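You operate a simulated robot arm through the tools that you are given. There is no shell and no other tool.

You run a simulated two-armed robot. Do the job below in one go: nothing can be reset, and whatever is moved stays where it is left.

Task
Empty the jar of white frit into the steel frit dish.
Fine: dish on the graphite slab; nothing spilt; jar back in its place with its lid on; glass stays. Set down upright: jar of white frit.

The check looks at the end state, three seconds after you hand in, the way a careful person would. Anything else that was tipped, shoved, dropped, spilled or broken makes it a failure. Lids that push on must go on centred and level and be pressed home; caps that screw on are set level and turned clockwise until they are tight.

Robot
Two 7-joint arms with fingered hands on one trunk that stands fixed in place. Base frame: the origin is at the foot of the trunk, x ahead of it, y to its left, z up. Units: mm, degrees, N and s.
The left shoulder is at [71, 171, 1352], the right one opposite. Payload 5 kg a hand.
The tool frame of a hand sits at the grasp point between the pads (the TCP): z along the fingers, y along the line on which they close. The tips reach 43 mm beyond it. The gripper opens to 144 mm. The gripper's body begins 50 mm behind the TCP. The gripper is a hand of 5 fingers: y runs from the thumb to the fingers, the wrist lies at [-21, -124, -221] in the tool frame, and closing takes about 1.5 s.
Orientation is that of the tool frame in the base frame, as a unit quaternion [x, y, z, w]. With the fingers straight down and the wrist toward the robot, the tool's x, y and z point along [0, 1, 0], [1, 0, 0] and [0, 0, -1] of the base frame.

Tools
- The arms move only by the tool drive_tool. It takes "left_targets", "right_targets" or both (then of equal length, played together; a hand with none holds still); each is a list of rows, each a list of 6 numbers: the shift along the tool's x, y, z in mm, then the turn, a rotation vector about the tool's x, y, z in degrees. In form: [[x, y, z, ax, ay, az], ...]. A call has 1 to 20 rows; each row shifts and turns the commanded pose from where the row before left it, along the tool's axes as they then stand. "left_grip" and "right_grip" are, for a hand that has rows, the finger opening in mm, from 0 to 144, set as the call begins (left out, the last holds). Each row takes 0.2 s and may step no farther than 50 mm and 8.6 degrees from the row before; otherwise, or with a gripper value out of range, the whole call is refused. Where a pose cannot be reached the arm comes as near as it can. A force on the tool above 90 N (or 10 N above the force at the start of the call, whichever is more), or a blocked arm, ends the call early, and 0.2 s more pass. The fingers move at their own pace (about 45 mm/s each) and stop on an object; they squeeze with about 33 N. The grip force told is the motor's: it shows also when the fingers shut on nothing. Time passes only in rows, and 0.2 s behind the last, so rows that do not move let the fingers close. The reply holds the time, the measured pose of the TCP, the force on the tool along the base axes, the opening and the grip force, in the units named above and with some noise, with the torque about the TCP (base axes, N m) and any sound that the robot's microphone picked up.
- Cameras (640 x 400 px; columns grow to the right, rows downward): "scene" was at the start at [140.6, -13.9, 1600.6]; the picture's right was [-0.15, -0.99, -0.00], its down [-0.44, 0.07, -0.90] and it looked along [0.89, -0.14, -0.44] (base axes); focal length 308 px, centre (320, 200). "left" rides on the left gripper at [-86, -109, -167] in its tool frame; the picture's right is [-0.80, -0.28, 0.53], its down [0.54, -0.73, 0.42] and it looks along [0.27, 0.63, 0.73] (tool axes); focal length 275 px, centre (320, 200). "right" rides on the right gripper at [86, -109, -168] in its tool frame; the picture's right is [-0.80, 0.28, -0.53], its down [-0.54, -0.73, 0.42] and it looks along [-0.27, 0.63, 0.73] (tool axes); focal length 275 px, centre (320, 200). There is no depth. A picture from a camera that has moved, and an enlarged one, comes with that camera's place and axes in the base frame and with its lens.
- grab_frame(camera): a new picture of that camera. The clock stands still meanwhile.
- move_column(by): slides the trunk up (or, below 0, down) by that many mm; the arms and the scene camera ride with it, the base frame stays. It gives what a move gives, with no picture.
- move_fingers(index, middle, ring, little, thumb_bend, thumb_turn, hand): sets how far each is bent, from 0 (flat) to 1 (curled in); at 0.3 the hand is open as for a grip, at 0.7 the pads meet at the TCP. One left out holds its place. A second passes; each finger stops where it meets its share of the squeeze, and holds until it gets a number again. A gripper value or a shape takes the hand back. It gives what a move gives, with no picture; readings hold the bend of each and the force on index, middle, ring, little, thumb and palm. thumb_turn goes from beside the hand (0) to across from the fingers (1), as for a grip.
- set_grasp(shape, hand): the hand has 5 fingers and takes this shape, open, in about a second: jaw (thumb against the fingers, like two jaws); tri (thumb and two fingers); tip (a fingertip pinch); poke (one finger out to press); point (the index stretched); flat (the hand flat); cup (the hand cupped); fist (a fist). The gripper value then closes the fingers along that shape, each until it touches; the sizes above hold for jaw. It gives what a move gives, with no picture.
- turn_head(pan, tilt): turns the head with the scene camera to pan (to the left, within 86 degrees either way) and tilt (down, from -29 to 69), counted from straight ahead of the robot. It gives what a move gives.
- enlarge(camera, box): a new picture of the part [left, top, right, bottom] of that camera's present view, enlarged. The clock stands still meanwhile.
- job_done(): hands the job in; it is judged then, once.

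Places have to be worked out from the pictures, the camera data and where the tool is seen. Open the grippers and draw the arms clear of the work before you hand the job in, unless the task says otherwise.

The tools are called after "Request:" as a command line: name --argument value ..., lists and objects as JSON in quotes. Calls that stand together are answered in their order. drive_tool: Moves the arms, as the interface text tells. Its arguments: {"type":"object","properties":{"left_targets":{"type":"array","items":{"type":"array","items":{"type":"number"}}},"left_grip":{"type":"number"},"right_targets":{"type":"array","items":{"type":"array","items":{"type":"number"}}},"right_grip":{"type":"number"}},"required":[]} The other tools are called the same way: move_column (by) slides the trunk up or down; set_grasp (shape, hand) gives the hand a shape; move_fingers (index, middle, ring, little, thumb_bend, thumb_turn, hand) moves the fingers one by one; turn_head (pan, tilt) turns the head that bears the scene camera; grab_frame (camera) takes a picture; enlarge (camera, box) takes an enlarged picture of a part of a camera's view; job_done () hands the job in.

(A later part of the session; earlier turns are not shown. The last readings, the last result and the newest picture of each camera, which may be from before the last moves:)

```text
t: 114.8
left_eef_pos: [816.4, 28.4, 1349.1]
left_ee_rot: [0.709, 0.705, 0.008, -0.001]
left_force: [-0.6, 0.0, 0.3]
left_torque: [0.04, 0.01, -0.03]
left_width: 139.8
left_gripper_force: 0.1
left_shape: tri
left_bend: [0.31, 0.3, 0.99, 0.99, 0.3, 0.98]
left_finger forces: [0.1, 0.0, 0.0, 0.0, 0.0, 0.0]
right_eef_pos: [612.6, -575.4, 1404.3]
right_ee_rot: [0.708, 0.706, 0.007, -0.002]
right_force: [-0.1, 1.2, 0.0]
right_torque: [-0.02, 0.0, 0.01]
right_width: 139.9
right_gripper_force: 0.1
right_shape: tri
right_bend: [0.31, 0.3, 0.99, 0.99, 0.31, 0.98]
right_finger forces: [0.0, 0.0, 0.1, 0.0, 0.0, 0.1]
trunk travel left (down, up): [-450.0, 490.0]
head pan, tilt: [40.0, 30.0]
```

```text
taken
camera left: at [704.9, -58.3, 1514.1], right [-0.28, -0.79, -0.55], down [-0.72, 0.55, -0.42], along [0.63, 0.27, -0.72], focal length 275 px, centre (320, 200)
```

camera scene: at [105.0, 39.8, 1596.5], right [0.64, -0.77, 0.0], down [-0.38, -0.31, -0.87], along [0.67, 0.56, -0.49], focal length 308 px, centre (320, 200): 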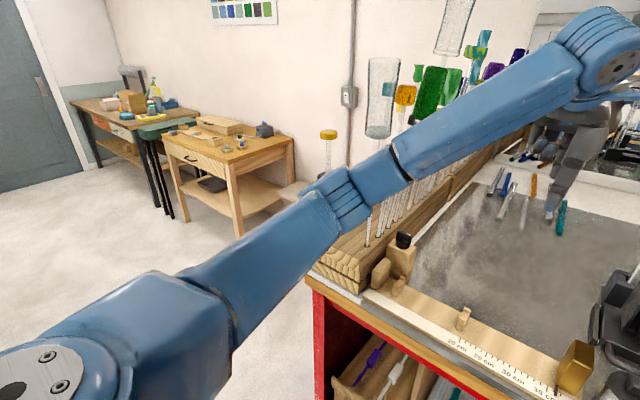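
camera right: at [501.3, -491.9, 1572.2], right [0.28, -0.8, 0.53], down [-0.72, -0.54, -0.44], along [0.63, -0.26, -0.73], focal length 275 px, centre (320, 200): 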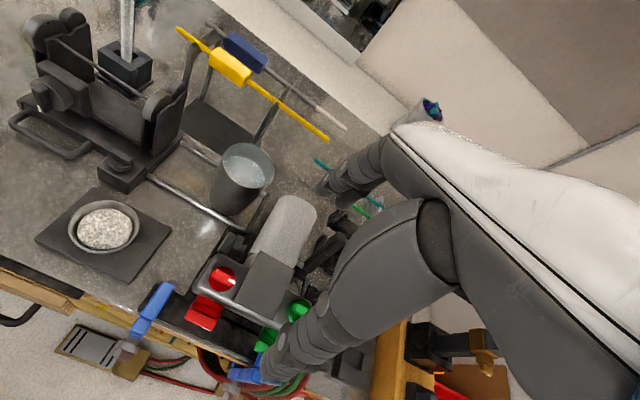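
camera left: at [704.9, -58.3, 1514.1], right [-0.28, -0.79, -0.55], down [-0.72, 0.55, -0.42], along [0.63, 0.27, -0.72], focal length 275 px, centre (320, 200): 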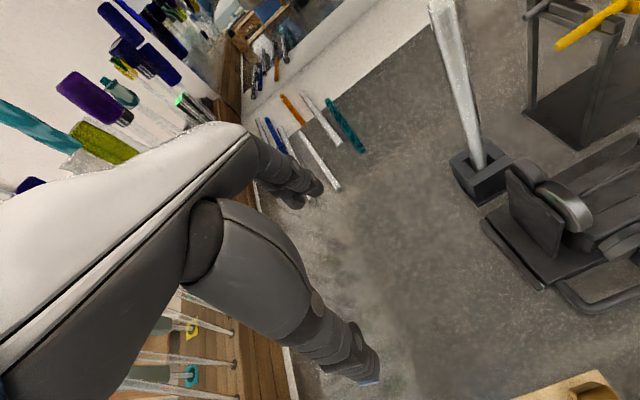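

The readings suggest the trunk is flexed back and to the right, as if the left elbow or forearm is pressing on the rack at the bench's left. I'll zoom in there before moving anything.

Request:
enlarge --camera "scene" --box '[280, 120, 460, 300]'

Request:
enlarge --camera "scene" --box '[380, 0, 640, 180]'

```text
2.22 times, centred on (370, 210) of scene
camera zoom: at [105.0, 39.8, 1596.5], right [0.64, -0.77, 0.0], down [-0.38, -0.31, -0.87], along [0.67, 0.56, -0.49], focal length 685 px, centre (209, 178)
```

zoom: 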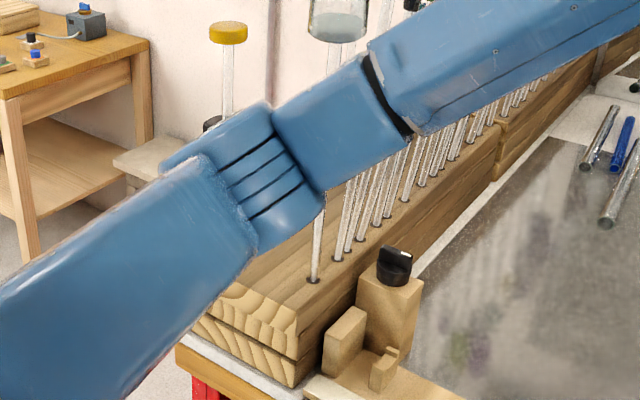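

```text
2.22 times, centred on (510, 90) of scene
camera zoom: at [105.0, 39.8, 1596.5], right [0.64, -0.77, 0.0], down [-0.38, -0.31, -0.87], along [0.67, 0.56, -0.49], focal length 685 px, centre (-102, 444)
```

zoom: 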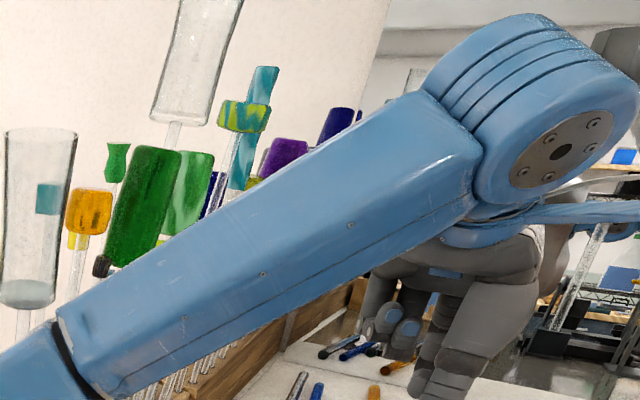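

The left forearm looks clear of the rack and rods. I'll look to the right side as well to see whether the right arm touches anything.

Request:
turn_head --pan -60 --tilt 30

Request:
grab_frame --camera "scene"

```text
t: 116.6
left_eef_pos: [816.6, 29.1, 1348.3]
left_ee_rot: [0.709, 0.705, 0.007, -0.001]
left_force: [0.0, -0.3, -0.2]
left_torque: [-0.02, -0.04, 0.0]
left_width: 139.7
left_gripper_force: 0.1
left_shape: tri
left_bend: [0.31, 0.3, 0.99, 0.99, 0.3, 0.98]
left_finger forces: [0.0, 0.1, 0.0, 0.0, 0.1, 0.0]
right_eef_pos: [611.8, -576.3, 1403.7]
right_ee_rot: [0.708, 0.707, 0.008, -0.002]
right_force: [0.3, 0.6, -0.2]
right_torque: [-0.01, 0.0, 0.01]
right_width: 139.7
right_gripper_force: 0.1
right_shape: tri
right_bend: [0.31, 0.3, 0.99, 0.99, 0.31, 0.98]
right_finger forces: [0.0, 0.0, 0.0, 0.0, 0.0, 0.0]
trunk travel left (down, up): [-450.0, 490.0]
head pan, tilt: [-60.0, 30.0]
```

```text
taken
camera scene: at [80.8, -96.4, 1594.6], right [-0.87, -0.5, -0.01], down [-0.24, 0.44, -0.86], along [0.44, -0.74, -0.51], focal length 308 px, centre (320, 200)
```

scene: 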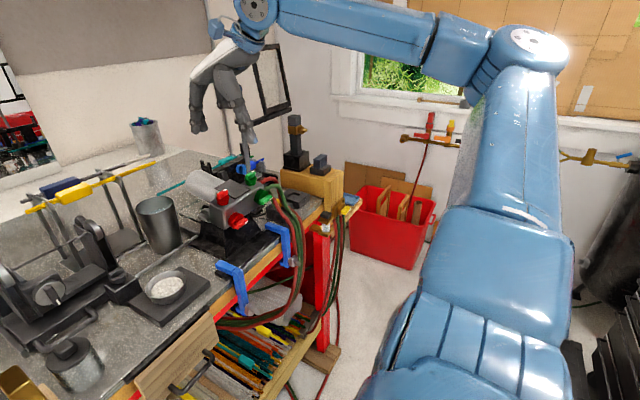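

The right arm is completely free. I'll look further left and down at the left upper arm.

Request:
turn_head --pan 70 --tilt 45

Request:
grab_frame --camera "scene"

Request:
turn_head --pan 20 --tilt 20

Request:
grab_frame --camera "scene"

```text
t: 118.7
left_eef_pos: [817.2, 28.5, 1349.4]
left_ee_rot: [0.709, 0.705, 0.007, -0.001]
left_force: [-0.6, 0.2, -1.1]
left_torque: [0.06, 0.04, 0.01]
left_width: 139.7
left_gripper_force: 0.1
left_shape: tri
left_bend: [0.31, 0.3, 0.99, 0.99, 0.3, 0.98]
left_finger forces: [0.0, 0.1, 0.1, 0.0, 0.0, 0.1]
right_eef_pos: [610.7, -575.2, 1403.8]
right_ee_rot: [0.708, 0.706, 0.008, -0.001]
right_force: [-0.1, 0.2, 0.9]
right_torque: [0.01, -0.01, 0.0]
right_width: 139.5
right_gripper_force: 0.0
right_shape: tri
right_bend: [0.31, 0.3, 0.99, 0.99, 0.31, 0.98]
right_finger forces: [0.0, 0.0, 0.0, 0.1, 0.0, 0.0]
trunk travel left (down, up): [-450.0, 490.0]
head pan, tilt: [70.0, 45.0]
```

```text
taken
camera scene: at [63.6, 58.7, 1573.7], right [0.94, -0.34, 0.0], down [-0.24, -0.66, -0.72], along [0.25, 0.67, -0.7], focal length 308 px, centre (320, 200)
```

scene: 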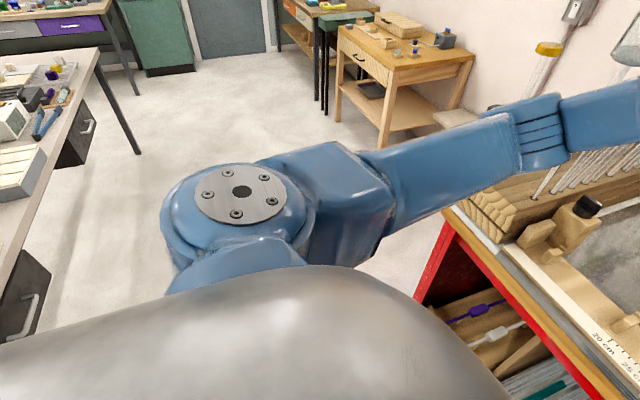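

```text
t: 119.9
left_eef_pos: [815.9, 28.3, 1347.7]
left_ee_rot: [0.709, 0.705, 0.008, -0.002]
left_force: [-0.5, 0.4, 0.7]
left_torque: [0.01, 0.01, 0.01]
left_width: 139.6
left_gripper_force: 0.1
left_shape: tri
left_bend: [0.31, 0.3, 0.99, 0.99, 0.3, 0.98]
left_finger forces: [0.0, 0.0, 0.1, 0.1, 0.0, 0.0]
right_eef_pos: [611.3, -575.4, 1404.0]
right_ee_rot: [0.707, 0.707, 0.007, -0.001]
right_force: [-0.1, 0.2, -0.5]
right_torque: [-0.01, -0.02, 0.01]
right_width: 139.5
right_gripper_force: 0.1
right_shape: tri
right_bend: [0.31, 0.3, 0.99, 0.99, 0.31, 0.98]
right_finger forces: [0.0, 0.0, 0.1, 0.0, 0.0, 0.0]
trunk travel left (down, up): [-450.0, 490.0]
head pan, tilt: [20.0, 20.0]
```

```text
taken
camera scene: at [122.8, 13.8, 1612.3], right [0.34, -0.94, -0.01], down [-0.31, -0.11, -0.94], along [0.89, 0.33, -0.33], focal length 308 px, centre (320, 200)
```

scene: 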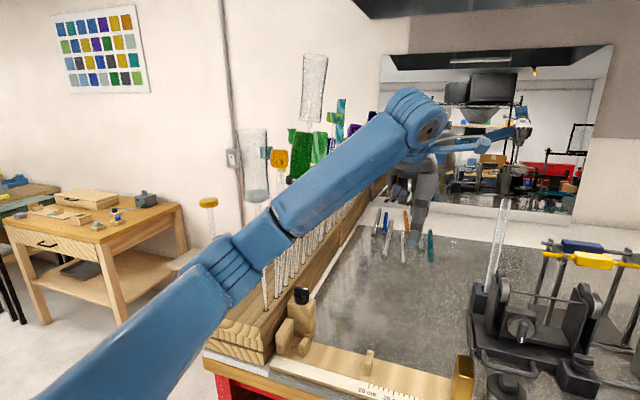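

Intersecting the views puts the left elbow at about (589, 386, 1276), right at the front end of the rack, so it is likely pressing there. I'll retract the left hand back along the exact path it came, starting with part of it.

Request:
drive_tool --left_targets '[[-2, -20, 0, 0, 0, 0], [-6, -40, 0, 0, 0, 0], [0, 0, 0, 0, 0, 0]]'

Request:
grab_frame --camera "scene"

```text
t: 120.7
left_eef_pos: [769.0, 38.9, 1338.8]
left_ee_rot: [0.707, 0.707, -0.001, -0.002]
left_force: [-0.1, -0.6, 0.4]
left_torque: [0.05, -0.03, 0.04]
left_width: 140.0
left_gripper_force: 0.0
left_shape: tri
left_bend: [0.31, 0.3, 0.99, 0.99, 0.3, 0.98]
left_finger forces: [0.1, 0.0, 0.0, 0.1, 0.0, 0.0]
right_eef_pos: [622.6, -561.0, 1404.4]
right_ee_rot: [0.707, 0.707, 0.001, 0.0]
right_force: [0.7, -0.2, -0.7]
right_torque: [0.0, 0.05, 0.01]
right_width: 139.5
right_gripper_force: 0.0
right_shape: tri
right_bend: [0.31, 0.3, 0.99, 0.99, 0.31, 0.98]
right_finger forces: [0.0, 0.1, 0.1, 0.0, 0.0, 0.0]
trunk travel left (down, up): [-450.0, 490.0]
head pan, tilt: [20.0, 20.0]
```

```text
taken
camera scene: at [138.4, 32.1, 1610.4], right [0.34, -0.94, 0.0], down [-0.32, -0.12, -0.94], along [0.88, 0.32, -0.34], focal length 308 px, centre (320, 200)
```

scene: 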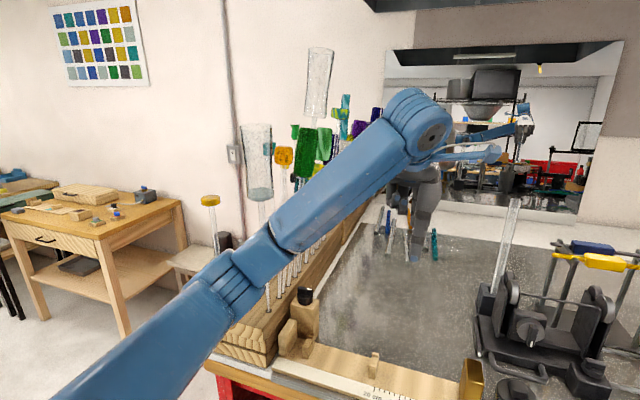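

The lean vanished at once, so the elbow was indeed touching something there and is now free. I'll retract a little further for margin, then set the head to its original pose to compare the rack and glass with the first picture.

Request:
drive_tool --left_targets '[[-6, -40, 0, 0, 0, 0], [-6, -40, 0, 0, 0, 0], [0, 0, 0, 0, 0, 0]]'

Request:
turn_head --pan -8.9 --tilt 26.4

Request:
grab_frame --camera "scene"

Request:
turn_head --pan 35 --tilt 22

Request:
grab_frame --camera "scene"

```text
t: 121.5
left_eef_pos: [692.0, 24.6, 1325.3]
left_ee_rot: [0.708, 0.706, -0.005, -0.008]
left_force: [-0.5, -0.7, -0.7]
left_torque: [-0.02, 0.04, 0.0]
left_width: 139.9
left_gripper_force: 0.0
left_shape: tri
left_bend: [0.31, 0.3, 0.99, 0.99, 0.3, 0.98]
left_finger forces: [0.0, 0.0, 0.1, 0.0, 0.1, 0.0]
right_eef_pos: [629.8, -562.3, 1399.7]
right_ee_rot: [0.708, 0.707, 0.0, -0.003]
right_force: [0.4, 0.2, 0.4]
right_torque: [-0.03, 0.02, 0.01]
right_width: 139.5
right_gripper_force: 0.1
right_shape: tri
right_bend: [0.31, 0.3, 0.99, 0.99, 0.31, 0.98]
right_finger forces: [0.0, 0.0, 0.0, 0.0, 0.0, 0.1]
trunk travel left (down, up): [-450.0, 490.0]
head pan, tilt: [20.0, 20.0]
```

```text
t: 122.4
left_eef_pos: [691.2, 24.3, 1324.3]
left_ee_rot: [0.707, 0.707, -0.006, -0.011]
left_force: [-0.1, -0.4, -0.3]
left_torque: [0.01, -0.02, -0.03]
left_width: 140.1
left_gripper_force: 0.1
left_shape: tri
left_bend: [0.31, 0.3, 0.99, 0.99, 0.3, 0.98]
left_finger forces: [0.1, 0.0, 0.0, 0.1, 0.0, 0.0]
right_eef_pos: [628.9, -562.6, 1401.0]
right_ee_rot: [0.708, 0.707, -0.001, -0.002]
right_force: [-0.7, -0.2, 0.2]
right_torque: [-0.01, -0.05, 0.03]
right_width: 139.4
right_gripper_force: 0.0
right_shape: tri
right_bend: [0.31, 0.3, 0.99, 0.99, 0.31, 0.98]
right_finger forces: [0.0, 0.0, 0.0, 0.0, 0.0, 0.1]
trunk travel left (down, up): [-450.0, 490.0]
head pan, tilt: [-8.9, 26.4]
```

```text
taken
camera scene: at [144.8, -17.3, 1599.5], right [-0.15, -0.99, 0.0], down [-0.44, 0.07, -0.89], along [0.88, -0.14, -0.45], focal length 308 px, centre (320, 200)
```

scene: 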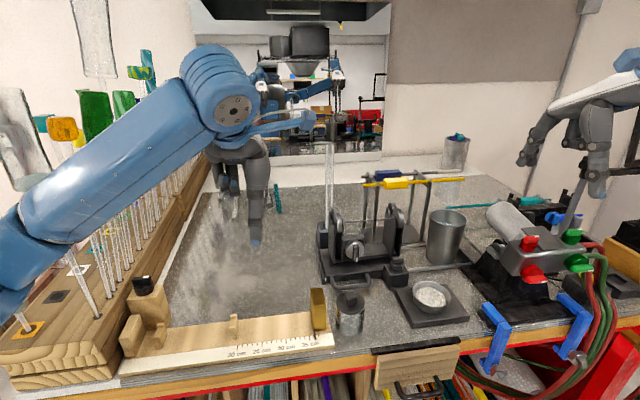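

```text
t: 123.5
left_eef_pos: [690.6, 23.8, 1324.0]
left_ee_rot: [0.708, 0.707, -0.006, -0.01]
left_force: [0.4, 1.2, 0.5]
left_torque: [0.0, 0.02, 0.0]
left_width: 139.7
left_gripper_force: 0.0
left_shape: tri
left_bend: [0.31, 0.3, 0.99, 0.99, 0.3, 0.98]
left_finger forces: [0.0, 0.1, 0.0, 0.0, 0.0, 0.0]
right_eef_pos: [627.7, -561.2, 1401.5]
right_ee_rot: [0.707, 0.707, 0.0, -0.002]
right_force: [-0.1, -0.9, -0.4]
right_torque: [0.01, 0.03, 0.0]
right_width: 139.4
right_gripper_force: 0.1
right_shape: tri
right_bend: [0.31, 0.3, 0.99, 0.99, 0.31, 0.98]
right_finger forces: [0.0, 0.0, 0.1, 0.1, 0.0, 0.1]
trunk travel left (down, up): [-450.0, 490.0]
head pan, tilt: [35.0, 22.0]
```

```text
taken
camera scene: at [130.0, 50.1, 1607.0], right [0.57, -0.82, 0.0], down [-0.31, -0.21, -0.93], along [0.76, 0.53, -0.38], focal length 308 px, centre (320, 200)
```

scene: 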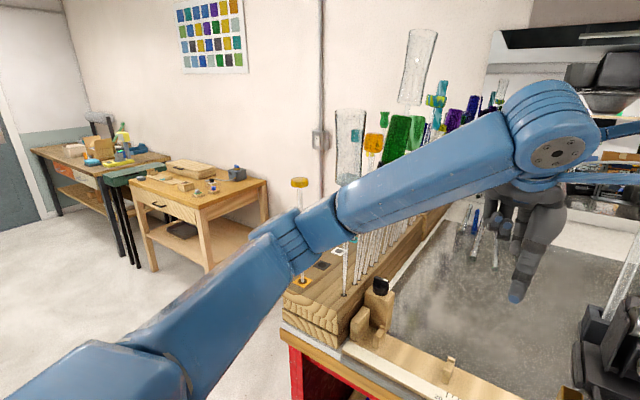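

Now the left tool reads 15 mm low and slightly turned, so the retracting elbow is catching on something on its other side. I'll go back forward to the position that read as free, to unload, before studying the surroundings.

Request:
drive_tool --left_targets '[[6, 40, 0, 0, 0, 0], [6, 40, 0, 0, 0, 0], [0, 0, 0, 0, 0, 0], [0, 0, 0, 0, 0, 0]]'

Request:
turn_head --pan 55 --tilt 30

Request:
grab_frame --camera "scene"

Request:
turn_head --pan 20 --tilt 20

Request:
grab_frame --camera "scene"

```text
t: 124.8
left_eef_pos: [757.1, 30.1, 1345.8]
left_ee_rot: [0.711, 0.703, 0.005, 0.001]
left_force: [-2.4, -0.6, 0.1]
left_torque: [0.07, -0.21, 0.01]
left_width: 139.9
left_gripper_force: 0.1
left_shape: tri
left_bend: [0.31, 0.3, 0.99, 0.99, 0.3, 0.98]
left_finger forces: [0.0, 0.0, 0.1, 0.0, 0.0, 0.0]
right_eef_pos: [611.2, -565.8, 1410.0]
right_ee_rot: [0.709, 0.706, 0.004, 0.001]
right_force: [2.5, 1.4, -1.5]
right_torque: [-0.1, 0.25, 0.1]
right_width: 139.7
right_gripper_force: 0.1
right_shape: tri
right_bend: [0.31, 0.3, 0.99, 0.99, 0.3, 0.98]
right_finger forces: [0.0, 0.0, 0.0, 0.0, 0.0, 0.0]
trunk travel left (down, up): [-450.0, 490.0]
head pan, tilt: [35.0, 22.0]
stopped in row 4 (left hand): the arm was blocked; the commanded pose is now the measured one
```

```text
t: 125.6
left_eef_pos: [758.2, 29.2, 1346.2]
left_ee_rot: [0.708, 0.706, 0.005, 0.001]
left_force: [0.9, -0.3, 0.2]
left_torque: [0.01, -0.01, -0.02]
left_width: 139.7
left_gripper_force: 0.2
left_shape: tri
left_bend: [0.31, 0.3, 0.99, 0.99, 0.3, 0.98]
left_finger forces: [0.1, 0.0, 0.0, 0.1, 0.1, 0.0]
right_eef_pos: [613.4, -567.7, 1408.1]
right_ee_rot: [0.709, 0.706, 0.004, 0.002]
right_force: [0.1, 0.5, -0.1]
right_torque: [0.0, 0.0, -0.03]
right_width: 139.6
right_gripper_force: 0.0
right_shape: tri
right_bend: [0.31, 0.3, 0.99, 0.99, 0.3, 0.98]
right_finger forces: [0.0, 0.0, 0.0, 0.0, 0.0, 0.0]
trunk travel left (down, up): [-450.0, 490.0]
head pan, tilt: [55.0, 30.0]
```

```text
taken
camera scene: at [88.9, 65.7, 1596.0], right [0.82, -0.58, 0.0], down [-0.28, -0.4, -0.87], along [0.5, 0.71, -0.49], focal length 308 px, centre (320, 200)
```

scene: 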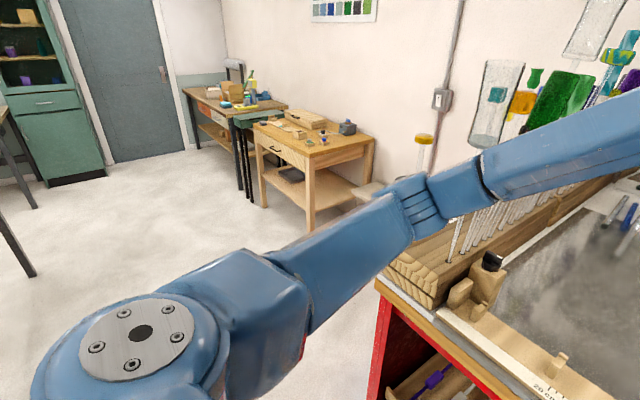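

```text
t: 126.6
left_eef_pos: [758.7, 31.5, 1345.4]
left_ee_rot: [0.709, 0.705, 0.004, 0.001]
left_force: [-0.8, -0.1, -0.4]
left_torque: [0.0, -0.03, 0.0]
left_width: 139.7
left_gripper_force: 0.0
left_shape: tri
left_bend: [0.31, 0.3, 0.99, 0.99, 0.3, 0.98]
left_finger forces: [0.2, 0.0, 0.0, 0.1, 0.1, 0.0]
right_eef_pos: [613.3, -568.1, 1407.2]
right_ee_rot: [0.709, 0.705, 0.005, 0.002]
right_force: [-0.4, -0.6, 0.6]
right_torque: [0.02, 0.0, -0.03]
right_width: 139.7
right_gripper_force: 0.1
right_shape: tri
right_bend: [0.31, 0.3, 0.99, 0.99, 0.3, 0.98]
right_finger forces: [0.1, 0.1, 0.1, 0.1, 0.0, 0.0]
trunk travel left (down, up): [-450.0, 490.0]
head pan, tilt: [20.0, 20.0]
```

```text
taken
camera scene: at [124.2, 24.2, 1612.0], right [0.34, -0.94, 0.0], down [-0.31, -0.11, -0.94], along [0.89, 0.32, -0.33], focal length 308 px, centre (320, 200)
```

scene: 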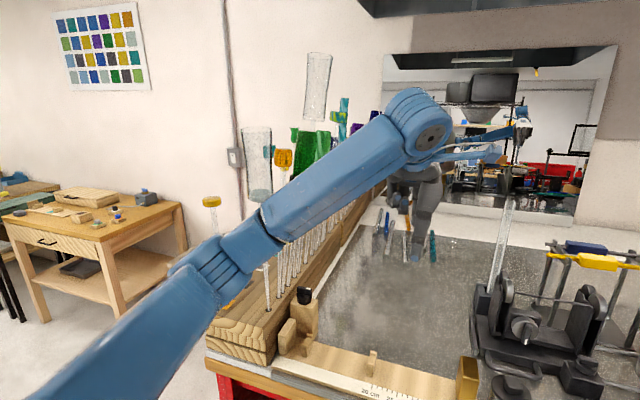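

The left arm reports blocked in both directions, and the elbow (about (515, 366, 1313)) isn't near any rod. I'll look upward for something overhead and check the space around both arms.

Request:
turn_head --pan 15 --tilt -20

Request:
grab_frame --camera "scene"

Request:
turn_head --pan 80 --tilt 60

Request:
grab_frame --camera "scene"

Request:
grab_frame --camera "left"

```text
t: 127.7
left_eef_pos: [758.5, 29.4, 1345.3]
left_ee_rot: [0.709, 0.706, 0.005, 0.002]
left_force: [0.3, -0.1, -1.3]
left_torque: [-0.01, 0.03, 0.03]
left_width: 139.9
left_gripper_force: 0.1
left_shape: tri
left_bend: [0.31, 0.3, 0.99, 0.99, 0.3, 0.98]
left_finger forces: [0.0, 0.0, 0.1, 0.0, 0.1, 0.0]
right_eef_pos: [613.1, -568.2, 1407.1]
right_ee_rot: [0.709, 0.706, 0.006, 0.001]
right_force: [0.8, 0.7, 0.4]
right_torque: [-0.04, -0.04, 0.0]
right_width: 139.6
right_gripper_force: 0.0
right_shape: tri
right_bend: [0.31, 0.3, 0.99, 0.99, 0.3, 0.98]
right_finger forces: [0.0, 0.0, 0.0, 0.0, 0.0, 0.0]
trunk travel left (down, up): [-450.0, 490.0]
head pan, tilt: [15.0, -20.0]
```

```text
taken
camera scene: at [109.7, 11.5, 1673.4], right [0.26, -0.97, 0.0], down [0.34, 0.09, -0.94], along [0.91, 0.24, 0.35], focal length 308 px, centre (320, 200)
```

scene: 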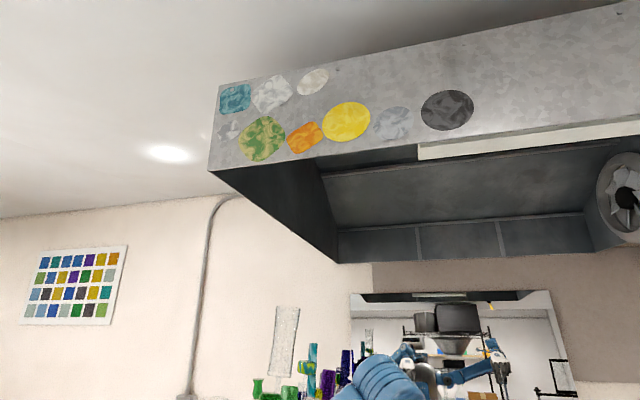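

```text
t: 129.2
left_eef_pos: [758.4, 30.7, 1346.0]
left_ee_rot: [0.709, 0.705, 0.004, 0.001]
left_force: [-0.7, 0.2, -0.6]
left_torque: [0.02, 0.04, 0.0]
left_width: 139.9
left_gripper_force: 0.1
left_shape: tri
left_bend: [0.31, 0.3, 0.99, 0.99, 0.3, 0.98]
left_finger forces: [0.1, 0.1, 0.0, 0.0, 0.0, 0.0]
right_eef_pos: [614.5, -569.2, 1407.0]
right_ee_rot: [0.708, 0.706, 0.005, 0.001]
right_force: [0.0, 1.4, -0.9]
right_torque: [-0.03, -0.02, -0.01]
right_width: 139.8
right_gripper_force: 0.0
right_shape: tri
right_bend: [0.31, 0.3, 0.99, 0.99, 0.3, 0.98]
right_finger forces: [0.0, 0.0, 0.0, 0.0, 0.0, 0.0]
trunk travel left (down, up): [-450.0, 490.0]
head pan, tilt: [80.0, 60.0]
```

```text
taken
camera scene: at [48.9, 58.1, 1553.6], right [0.98, -0.17, 0.01], down [-0.15, -0.85, -0.51], along [0.09, 0.5, -0.86], focal length 308 px, centre (320, 200)
```

scene: 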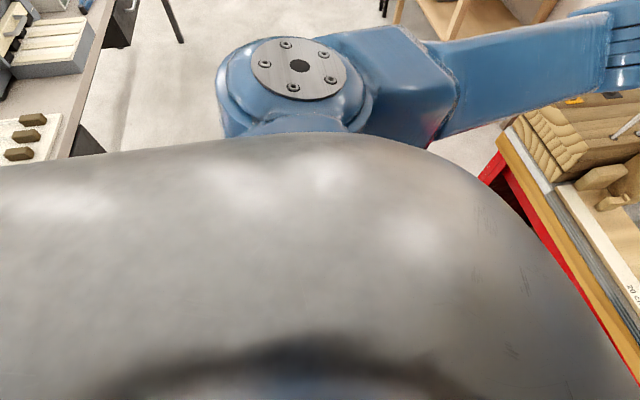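

```text
taken
camera left: at [647.6, -56.0, 1512.0], right [-0.28, -0.79, -0.54], down [-0.72, 0.55, -0.43], along [0.63, 0.27, -0.73], focal length 275 px, centre (320, 200)
```

left: 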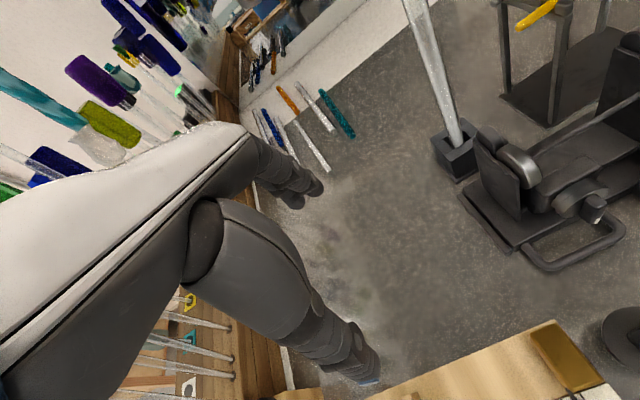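

The hood is far above and nothing obvious touches. The lean means the robot is being pushed up and back on its left side, so I'll raise the trunk a little (15 mm) and see whether that relieves it.

Request:
move_column --by 15

Request:
turn_head --pan 0 --tilt 25

Request:
grab_frame --camera "scene"

Request:
enlarge --camera "scene" --box '[0, 100, 240, 380]'

```text
t: 129.8
left_eef_pos: [756.9, 29.8, 1340.4]
left_ee_rot: [0.709, 0.705, -0.001, -0.008]
left_force: [0.3, -1.0, 0.2]
left_torque: [-0.01, -0.03, 0.0]
left_width: 139.5
left_gripper_force: 0.2
left_shape: tri
left_bend: [0.31, 0.3, 0.99, 0.99, 0.3, 0.98]
left_finger forces: [0.1, 0.0, 0.0, 0.0, 0.1, 0.1]
right_eef_pos: [612.6, -566.7, 1421.1]
right_ee_rot: [0.708, 0.706, 0.004, 0.001]
right_force: [0.7, 0.3, -0.9]
right_torque: [0.04, 0.01, 0.0]
right_width: 139.7
right_gripper_force: 0.1
right_shape: tri
right_bend: [0.31, 0.3, 0.99, 0.99, 0.3, 0.98]
right_finger forces: [0.0, 0.1, 0.0, 0.0, 0.0, 0.1]
trunk travel left (down, up): [-465.0, 475.0]
head pan, tilt: [80.0, 60.0]
```

```text
t: 131.3
left_eef_pos: [756.0, 29.0, 1340.5]
left_ee_rot: [0.71, 0.704, -0.001, -0.01]
left_force: [-0.7, 0.1, -0.4]
left_torque: [-0.02, 0.01, 0.0]
left_width: 139.9
left_gripper_force: 0.1
left_shape: tri
left_bend: [0.31, 0.3, 0.99, 0.99, 0.3, 0.98]
left_finger forces: [0.0, 0.0, 0.0, 0.0, 0.1, 0.1]
right_eef_pos: [611.5, -567.6, 1422.4]
right_ee_rot: [0.708, 0.706, 0.004, 0.002]
right_force: [-0.3, -0.7, 0.4]
right_torque: [0.02, 0.05, -0.02]
right_width: 139.5
right_gripper_force: 0.1
right_shape: tri
right_bend: [0.31, 0.3, 0.99, 0.99, 0.3, 0.98]
right_finger forces: [0.1, 0.0, 0.0, 0.1, 0.1, 0.0]
trunk travel left (down, up): [-465.0, 475.0]
head pan, tilt: [0.0, 25.0]
```

```text
taken
camera scene: at [127.7, -5.7, 1617.0], right [0.0, -1.0, 0.0], down [-0.41, 0.0, -0.91], along [0.91, 0.0, -0.41], focal length 308 px, centre (320, 200)
```

scene: 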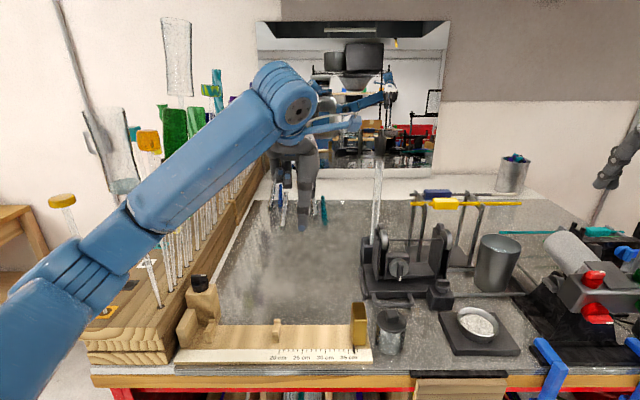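

```text
1.43 times, centred on (120, 240) of scene
camera zoom: at [127.7, -5.7, 1617.0], right [0.0, -1.0, 0.0], down [-0.41, 0.0, -0.91], along [0.91, 0.0, -0.41], focal length 440 px, centre (606, 143)
```

zoom: 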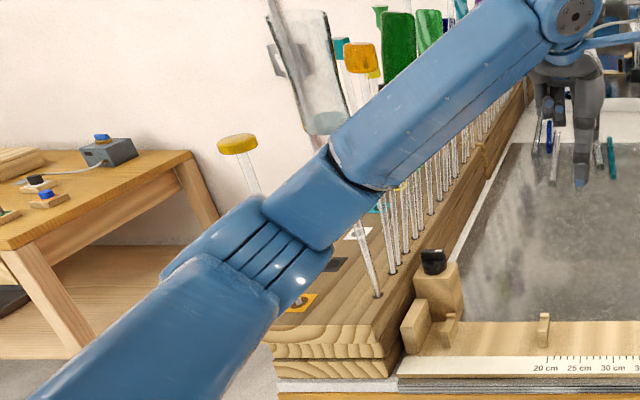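

Raising the trunk lifted the right hand but not the left, so the left elbow is caught. There's a white spot on the elbow just above the orange-marked rod hole; I'll zoom in on it.

Request:
enlarge --camera "scene" --box '[40, 180, 140, 330]'

Request:
enlarge --camera "scene" --box '[90, 240, 130, 330]'

```text
2.67 times, centred on (90, 255) of scene
camera zoom: at [127.7, -5.7, 1617.0], right [0.0, -1.0, 0.0], down [-0.41, 0.0, -0.91], along [0.91, 0.0, -0.41], focal length 822 px, centre (933, 53)
```

zoom: 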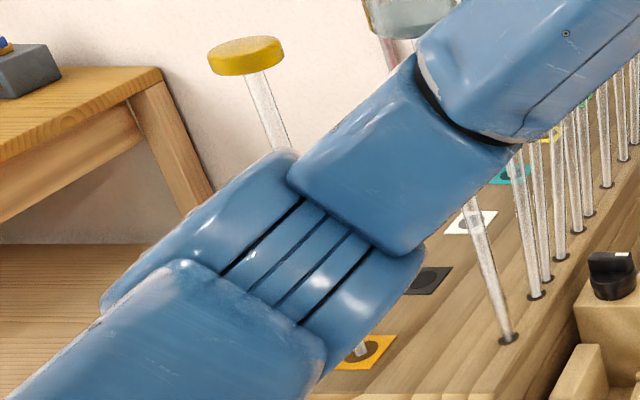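

```text
4.44 times, centred on (110, 285) of scene
camera zoom: at [127.7, -5.7, 1617.0], right [0.0, -1.0, 0.0], down [-0.41, 0.0, -0.91], along [0.91, 0.0, -0.41], focal length 1370 px, centre (1253, -178)
```

zoom: 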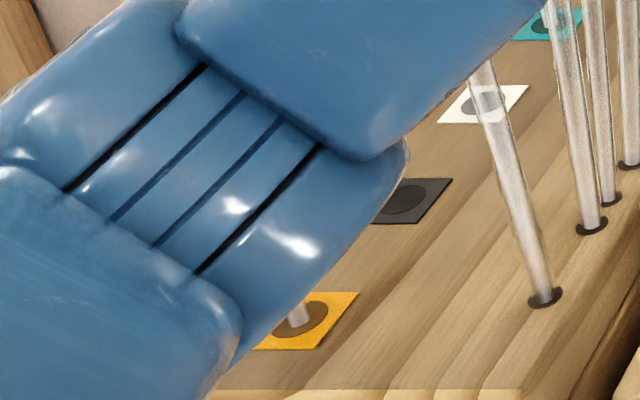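

The rod by the orange hole passes behind the elbow in this view. I need the elbow's true position, so I'll take a second view from the far side of the head's swing.

Request:
turn_head --pan 75 --tilt 30

Request:
grab_frame --camera "scene"

Request:
enlarge --camera "scene" --box '[480, 100, 640, 260]'

```text
t: 132.8
left_eef_pos: [757.1, 30.1, 1340.7]
left_ee_rot: [0.71, 0.704, -0.002, -0.009]
left_force: [0.1, 0.0, 0.3]
left_torque: [-0.02, -0.02, -0.04]
left_width: 139.7
left_gripper_force: 0.0
left_shape: tri
left_bend: [0.31, 0.3, 0.99, 0.99, 0.3, 0.98]
left_finger forces: [0.0, 0.0, 0.1, 0.1, 0.0, 0.0]
right_eef_pos: [611.7, -567.9, 1422.3]
right_ee_rot: [0.709, 0.705, 0.004, 0.002]
right_force: [0.1, -0.3, -0.3]
right_torque: [0.03, 0.01, -0.01]
right_width: 139.6
right_gripper_force: 0.0
right_shape: tri
right_bend: [0.31, 0.3, 0.99, 0.99, 0.3, 0.98]
right_finger forces: [0.0, 0.0, 0.0, 0.0, 0.0, 0.0]
trunk travel left (down, up): [-465.0, 475.0]
head pan, tilt: [75.0, 30.0]
```

```text
taken
camera scene: at [59.4, 81.5, 1608.9], right [0.97, -0.26, 0.01], down [-0.12, -0.48, -0.87], along [0.23, 0.84, -0.49], focal length 308 px, centre (320, 200)
```

scene: 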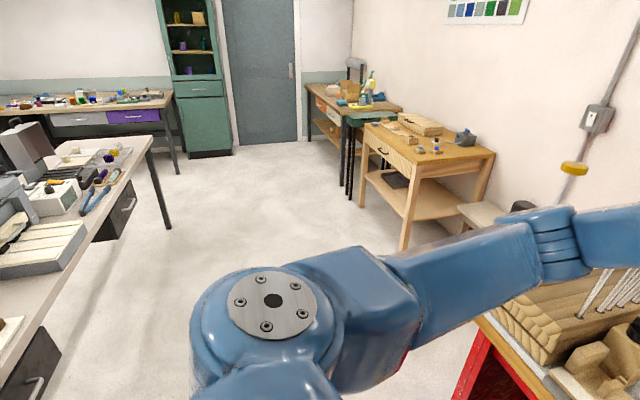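

```text
2.50 times, centred on (560, 180) of scene
camera zoom: at [59.4, 81.5, 1608.9], right [0.97, -0.26, 0.01], down [-0.12, -0.48, -0.87], along [0.23, 0.84, -0.49], focal length 771 px, centre (-280, 250)
```

zoom: 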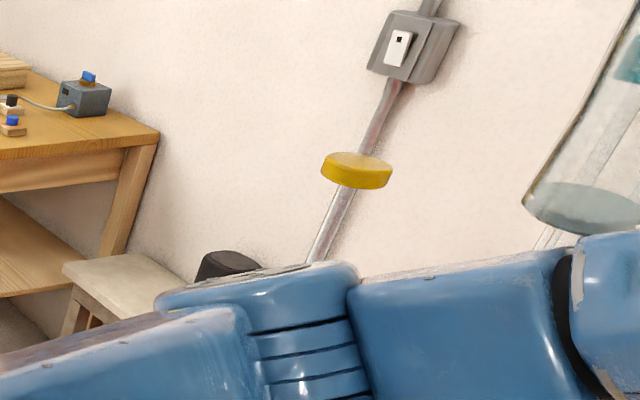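

The elbow triangulates to (485, 335, 1330), about 160 mm from the nearest rod, so I still can't see the contact. The mirror behind the bench shows the robot from the front; I'll zoom into it.

Request:
turn_head --pan 0 --tilt 10

Request:
grab_frame --camera "scene"

Request:
enlarge --camera "scene" --box '[250, 90, 460, 260]'

```text
t: 134.3
left_eef_pos: [757.5, 30.2, 1340.8]
left_ee_rot: [0.71, 0.704, -0.003, -0.01]
left_force: [0.0, 0.4, 0.2]
left_torque: [0.0, 0.02, 0.01]
left_width: 139.7
left_gripper_force: 0.0
left_shape: tri
left_bend: [0.31, 0.3, 0.99, 0.99, 0.3, 0.98]
left_finger forces: [0.1, 0.0, 0.0, 0.0, 0.1, 0.0]
right_eef_pos: [612.3, -567.1, 1421.0]
right_ee_rot: [0.708, 0.707, 0.004, 0.002]
right_force: [-0.3, -0.4, -0.7]
right_torque: [-0.01, 0.02, 0.03]
right_width: 139.9
right_gripper_force: 0.0
right_shape: tri
right_bend: [0.31, 0.3, 0.99, 0.99, 0.3, 0.98]
right_finger forces: [0.0, 0.0, 0.0, 0.0, 0.0, 0.0]
trunk travel left (down, up): [-465.0, 475.0]
head pan, tilt: [0.0, 10.0]
```

```text
taken
camera scene: at [128.8, -6.1, 1641.4], right [0.0, -1.0, 0.0], down [-0.17, 0.0, -0.99], along [0.99, 0.0, -0.17], focal length 308 px, centre (320, 200)
```

scene: 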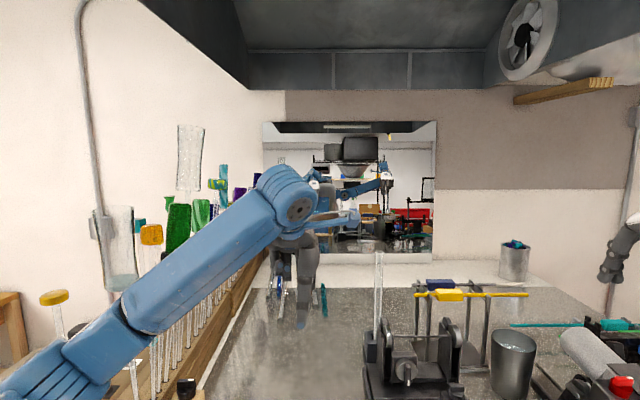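

```text
2.35 times, centred on (355, 175) of scene
camera zoom: at [128.8, -6.1, 1641.4], right [0.0, -1.0, 0.0], down [-0.17, 0.0, -0.99], along [0.99, 0.0, -0.17], focal length 726 px, centre (238, 259)
```

zoom: 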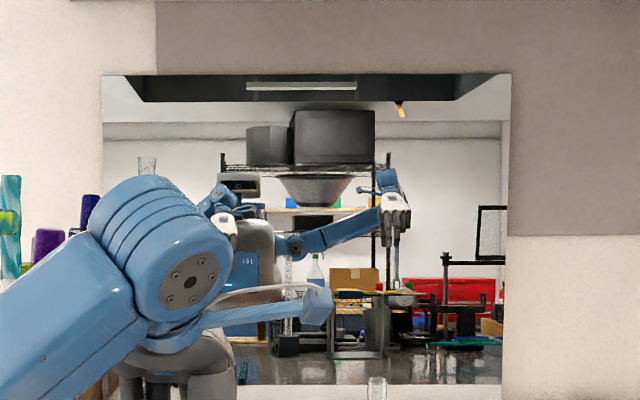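

The clear glass tube on the first rod actually sits at about (589, 313), with its bottom at z 1425, so my forearm is right beside its stem and hooked just under it. The tube still stands vertical. I'll lower the trunk again to drop the forearm clear of the tube.

Request:
move_column --by -15

Request:
move_column --by -15

```text
t: 134.9
left_eef_pos: [758.0, 29.8, 1344.9]
left_ee_rot: [0.709, 0.705, 0.004, 0.0]
left_force: [-0.3, 0.3, 0.0]
left_torque: [0.01, -0.01, 0.0]
left_width: 139.8
left_gripper_force: 0.2
left_shape: tri
left_bend: [0.31, 0.3, 0.99, 0.99, 0.3, 0.98]
left_finger forces: [0.0, 0.0, 0.0, 0.0, 0.0, 0.0]
right_eef_pos: [612.5, -567.7, 1409.6]
right_ee_rot: [0.708, 0.706, 0.004, 0.001]
right_force: [-0.4, -0.6, 0.0]
right_torque: [0.01, 0.01, 0.03]
right_width: 139.6
right_gripper_force: 0.0
right_shape: tri
right_bend: [0.31, 0.3, 0.99, 0.99, 0.3, 0.98]
right_finger forces: [0.0, 0.1, 0.1, 0.0, 0.0, 0.0]
trunk travel left (down, up): [-450.0, 490.0]
head pan, tilt: [0.0, 10.0]
```

```text
t: 135.6
left_eef_pos: [759.2, 31.6, 1333.6]
left_ee_rot: [0.708, 0.706, 0.005, 0.003]
left_force: [3.4, 1.8, -2.6]
left_torque: [-0.2, 0.23, -0.08]
left_width: 139.8
left_gripper_force: 0.1
left_shape: tri
left_bend: [0.31, 0.3, 0.99, 0.99, 0.3, 0.98]
left_finger forces: [0.0, 0.0, 0.0, 0.0, 0.0, 0.0]
right_eef_pos: [613.2, -567.8, 1393.0]
right_ee_rot: [0.708, 0.706, 0.005, 0.001]
right_force: [0.1, 0.2, 0.5]
right_torque: [0.03, 0.03, -0.01]
right_width: 139.7
right_gripper_force: 0.1
right_shape: tri
right_bend: [0.31, 0.3, 0.99, 0.99, 0.3, 0.98]
right_finger forces: [0.1, 0.0, 0.1, 0.1, 0.0, 0.0]
trunk travel left (down, up): [-435.0, 505.0]
head pan, tilt: [0.0, 10.0]
```

The lean remains, so the forearm still rests against the stem. I'll ease the left hand away from it, back and to the right, in small steps.

Request:
drive_tool --left_targets '[[-6, -8, 0, 0, 0, 0], [-6, -8, 0, 0, 0, 0], [0, 0, 0, 0, 0, 0]]'

Request:
drive_tool --left_targets '[[-6, -8, 0, 0, 0, 0], [-6, -8, 0, 0, 0, 0], [0, 0, 0, 0, 0, 0]]'

```text
t: 136.3
left_eef_pos: [753.4, 24.2, 1321.9]
left_ee_rot: [0.708, 0.706, -0.001, 0.0]
left_force: [0.4, -0.2, 0.6]
left_torque: [-0.01, -0.01, 0.02]
left_width: 139.8
left_gripper_force: 0.1
left_shape: tri
left_bend: [0.31, 0.3, 0.99, 0.99, 0.3, 0.98]
left_finger forces: [0.0, 0.0, 0.0, 0.0, 0.1, 0.0]
right_eef_pos: [622.8, -562.1, 1390.1]
right_ee_rot: [0.709, 0.705, 0.0, 0.0]
right_force: [-0.3, 0.4, 0.1]
right_torque: [-0.02, 0.0, -0.01]
right_width: 139.7
right_gripper_force: 0.1
right_shape: tri
right_bend: [0.31, 0.3, 0.99, 0.99, 0.3, 0.98]
right_finger forces: [0.1, 0.0, 0.0, 0.0, 0.1, 0.0]
trunk travel left (down, up): [-435.0, 505.0]
head pan, tilt: [0.0, 10.0]
```

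```text
t: 137.2
left_eef_pos: [738.7, 14.2, 1323.9]
left_ee_rot: [0.708, 0.706, 0.0, 0.0]
left_force: [0.2, 0.1, -0.2]
left_torque: [-0.02, 0.05, -0.03]
left_width: 139.9
left_gripper_force: 0.0
left_shape: tri
left_bend: [0.31, 0.3, 0.99, 0.99, 0.3, 0.98]
left_finger forces: [0.0, 0.0, 0.1, 0.0, 0.0, 0.1]
right_eef_pos: [624.1, -561.5, 1390.4]
right_ee_rot: [0.708, 0.706, 0.0, 0.0]
right_force: [-0.2, -0.3, -0.5]
right_torque: [-0.01, 0.02, -0.02]
right_width: 139.7
right_gripper_force: 0.1
right_shape: tri
right_bend: [0.31, 0.3, 0.99, 0.99, 0.3, 0.98]
right_finger forces: [0.1, 0.0, 0.1, 0.1, 0.0, 0.0]
trunk travel left (down, up): [-435.0, 505.0]
head pan, tilt: [0.0, 10.0]
```

The lean is gone and the left arm is free. I'll look at the tube and the forearm to judge the gap and confirm the glass hasn't moved.

Request:
turn_head --pan 20 --tilt 20

Request:
grab_frame --camera "scene"

Request:
enlarge --camera "scene" --box '[180, 40, 420, 340]'

Request:
turn_head --pan 70 --tilt 25

Request:
grab_frame --camera "scene"

```text
t: 138.0
left_eef_pos: [738.0, 12.6, 1323.1]
left_ee_rot: [0.709, 0.705, 0.0, 0.0]
left_force: [-0.2, 0.0, 0.4]
left_torque: [-0.01, 0.04, 0.02]
left_width: 140.0
left_gripper_force: 0.1
left_shape: tri
left_bend: [0.31, 0.3, 0.99, 0.99, 0.3, 0.98]
left_finger forces: [0.0, 0.0, 0.1, 0.0, 0.1, 0.1]
right_eef_pos: [624.0, -562.2, 1390.2]
right_ee_rot: [0.709, 0.705, 0.0, 0.0]
right_force: [0.7, 0.0, 0.8]
right_torque: [-0.02, -0.01, 0.0]
right_width: 139.7
right_gripper_force: 0.3
right_shape: tri
right_bend: [0.31, 0.3, 0.99, 0.99, 0.3, 0.98]
right_finger forces: [0.0, 0.0, 0.1, 0.1, 0.1, 0.0]
trunk travel left (down, up): [-435.0, 505.0]
head pan, tilt: [20.0, 20.0]
```

```text
taken
camera scene: at [137.4, 32.0, 1595.9], right [0.34, -0.94, 0.0], down [-0.32, -0.12, -0.94], along [0.88, 0.32, -0.34], focal length 308 px, centre (320, 200)
```

scene: 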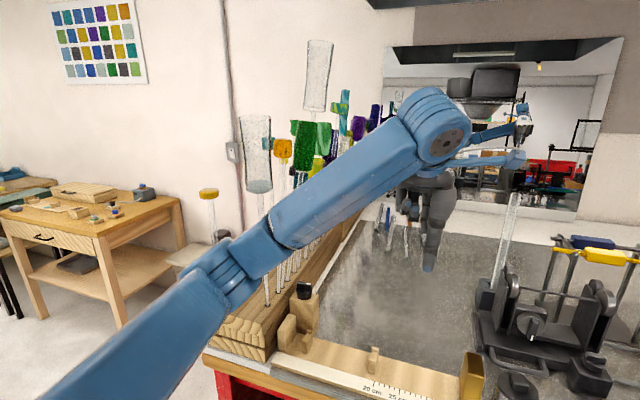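

```text
1.33 times, centred on (300, 190) of scene
camera zoom: at [137.4, 32.0, 1595.9], right [0.34, -0.94, 0.0], down [-0.32, -0.12, -0.94], along [0.88, 0.32, -0.34], focal length 411 px, centre (347, 213)
```

zoom: 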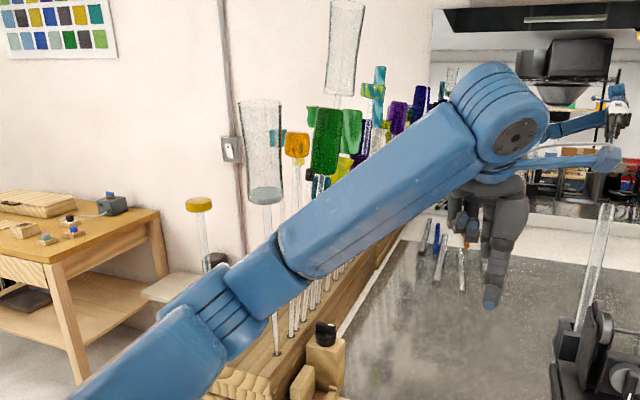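

```text
t: 139.2
left_eef_pos: [737.5, 12.1, 1324.5]
left_ee_rot: [0.708, 0.706, 0.0, 0.0]
left_force: [0.2, 0.3, 0.2]
left_torque: [0.01, 0.02, 0.03]
left_width: 139.5
left_gripper_force: 0.1
left_shape: tri
left_bend: [0.31, 0.3, 0.99, 0.99, 0.3, 0.98]
left_finger forces: [0.0, 0.0, 0.0, 0.0, 0.1, 0.0]
right_eef_pos: [624.8, -561.0, 1389.8]
right_ee_rot: [0.708, 0.706, 0.0, 0.0]
right_force: [-0.2, -0.6, -0.3]
right_torque: [0.01, 0.02, -0.02]
right_width: 139.9
right_gripper_force: 0.0
right_shape: tri
right_bend: [0.31, 0.3, 0.99, 0.99, 0.3, 0.98]
right_finger forces: [0.1, 0.0, 0.0, 0.1, 0.0, 0.1]
trunk travel left (down, up): [-435.0, 505.0]
head pan, tilt: [70.0, 25.0]
```

```text
taken
camera scene: at [81.5, 86.9, 1587.8], right [0.94, -0.34, 0.0], down [-0.15, -0.4, -0.91], along [0.31, 0.85, -0.42], focal length 308 px, centre (320, 200)
```

scene: 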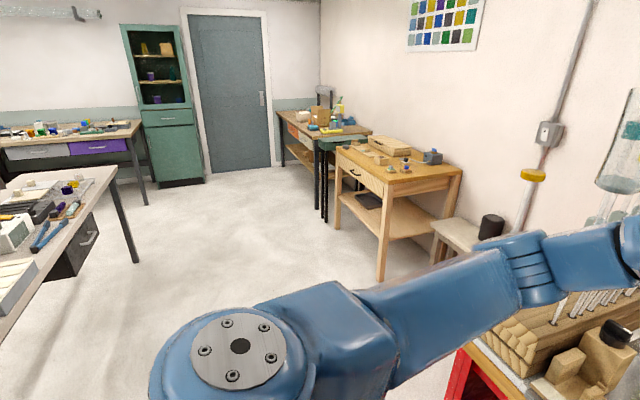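

The tube and its stem still stand exactly vertical in their hole, and the arm now carries no outside load. I'll ease the left hand a little further the same way, watching for any renewed lean.

Request:
drive_tool --left_targets '[[-10, -5, 0, 0, 0, 0], [-10, -5, 0, 0, 0, 0], [-10, -5, 0, 0, 0, 0], [0, 0, 0, 0, 0, 0]]'

Request:
turn_head --pan -24 --tilt 44

Request:
grab_frame --camera "scene"

```text
t: 140.2
left_eef_pos: [721.9, -17.2, 1325.4]
left_ee_rot: [0.708, 0.706, 0.0, 0.001]
left_force: [0.2, 0.2, -0.1]
left_torque: [0.0, -0.03, -0.04]
left_width: 139.6
left_gripper_force: 0.1
left_shape: tri
left_bend: [0.31, 0.3, 0.99, 0.99, 0.3, 0.98]
left_finger forces: [0.0, 0.0, 0.0, 0.0, 0.0, 0.0]
right_eef_pos: [624.8, -562.3, 1390.9]
right_ee_rot: [0.708, 0.706, -0.001, 0.001]
right_force: [0.1, 0.3, 0.0]
right_torque: [0.0, 0.01, 0.02]
right_width: 139.5
right_gripper_force: 0.1
right_shape: tri
right_bend: [0.31, 0.3, 0.99, 0.99, 0.3, 0.98]
right_finger forces: [0.0, 0.0, 0.0, 0.0, 0.0, 0.0]
trunk travel left (down, up): [-435.0, 505.0]
head pan, tilt: [70.0, 25.0]
```

```text
t: 141.8
left_eef_pos: [722.4, -16.5, 1325.0]
left_ee_rot: [0.708, 0.706, 0.0, 0.0]
left_force: [-0.3, -0.1, 0.4]
left_torque: [-0.01, 0.03, -0.03]
left_width: 139.8
left_gripper_force: 0.1
left_shape: tri
left_bend: [0.31, 0.3, 0.99, 0.99, 0.3, 0.98]
left_finger forces: [0.0, 0.1, 0.0, 0.0, 0.0, 0.0]
right_eef_pos: [625.1, -562.0, 1390.9]
right_ee_rot: [0.708, 0.706, 0.0, -0.001]
right_force: [-0.2, -0.3, -1.2]
right_torque: [-0.01, 0.01, -0.03]
right_width: 139.8
right_gripper_force: 0.1
right_shape: tri
right_bend: [0.31, 0.3, 0.99, 0.99, 0.3, 0.98]
right_finger forces: [0.1, 0.0, 0.1, 0.0, 0.1, 0.1]
trunk travel left (down, up): [-435.0, 505.0]
head pan, tilt: [-24.0, 44.0]
```

```text
taken
camera scene: at [124.9, -33.0, 1558.7], right [-0.41, -0.91, 0.0], down [-0.63, 0.28, -0.72], along [0.66, -0.29, -0.69], focal length 308 px, centre (320, 200)
```

scene: 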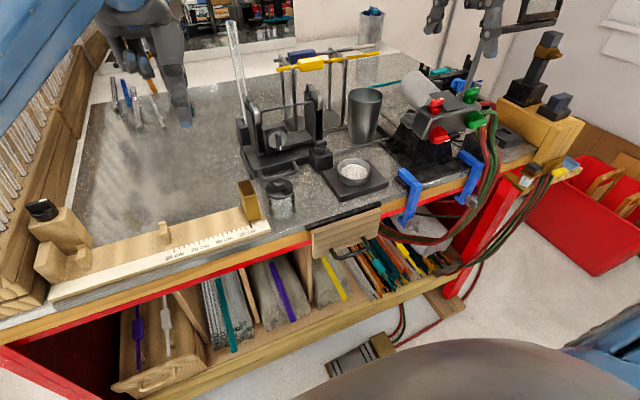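

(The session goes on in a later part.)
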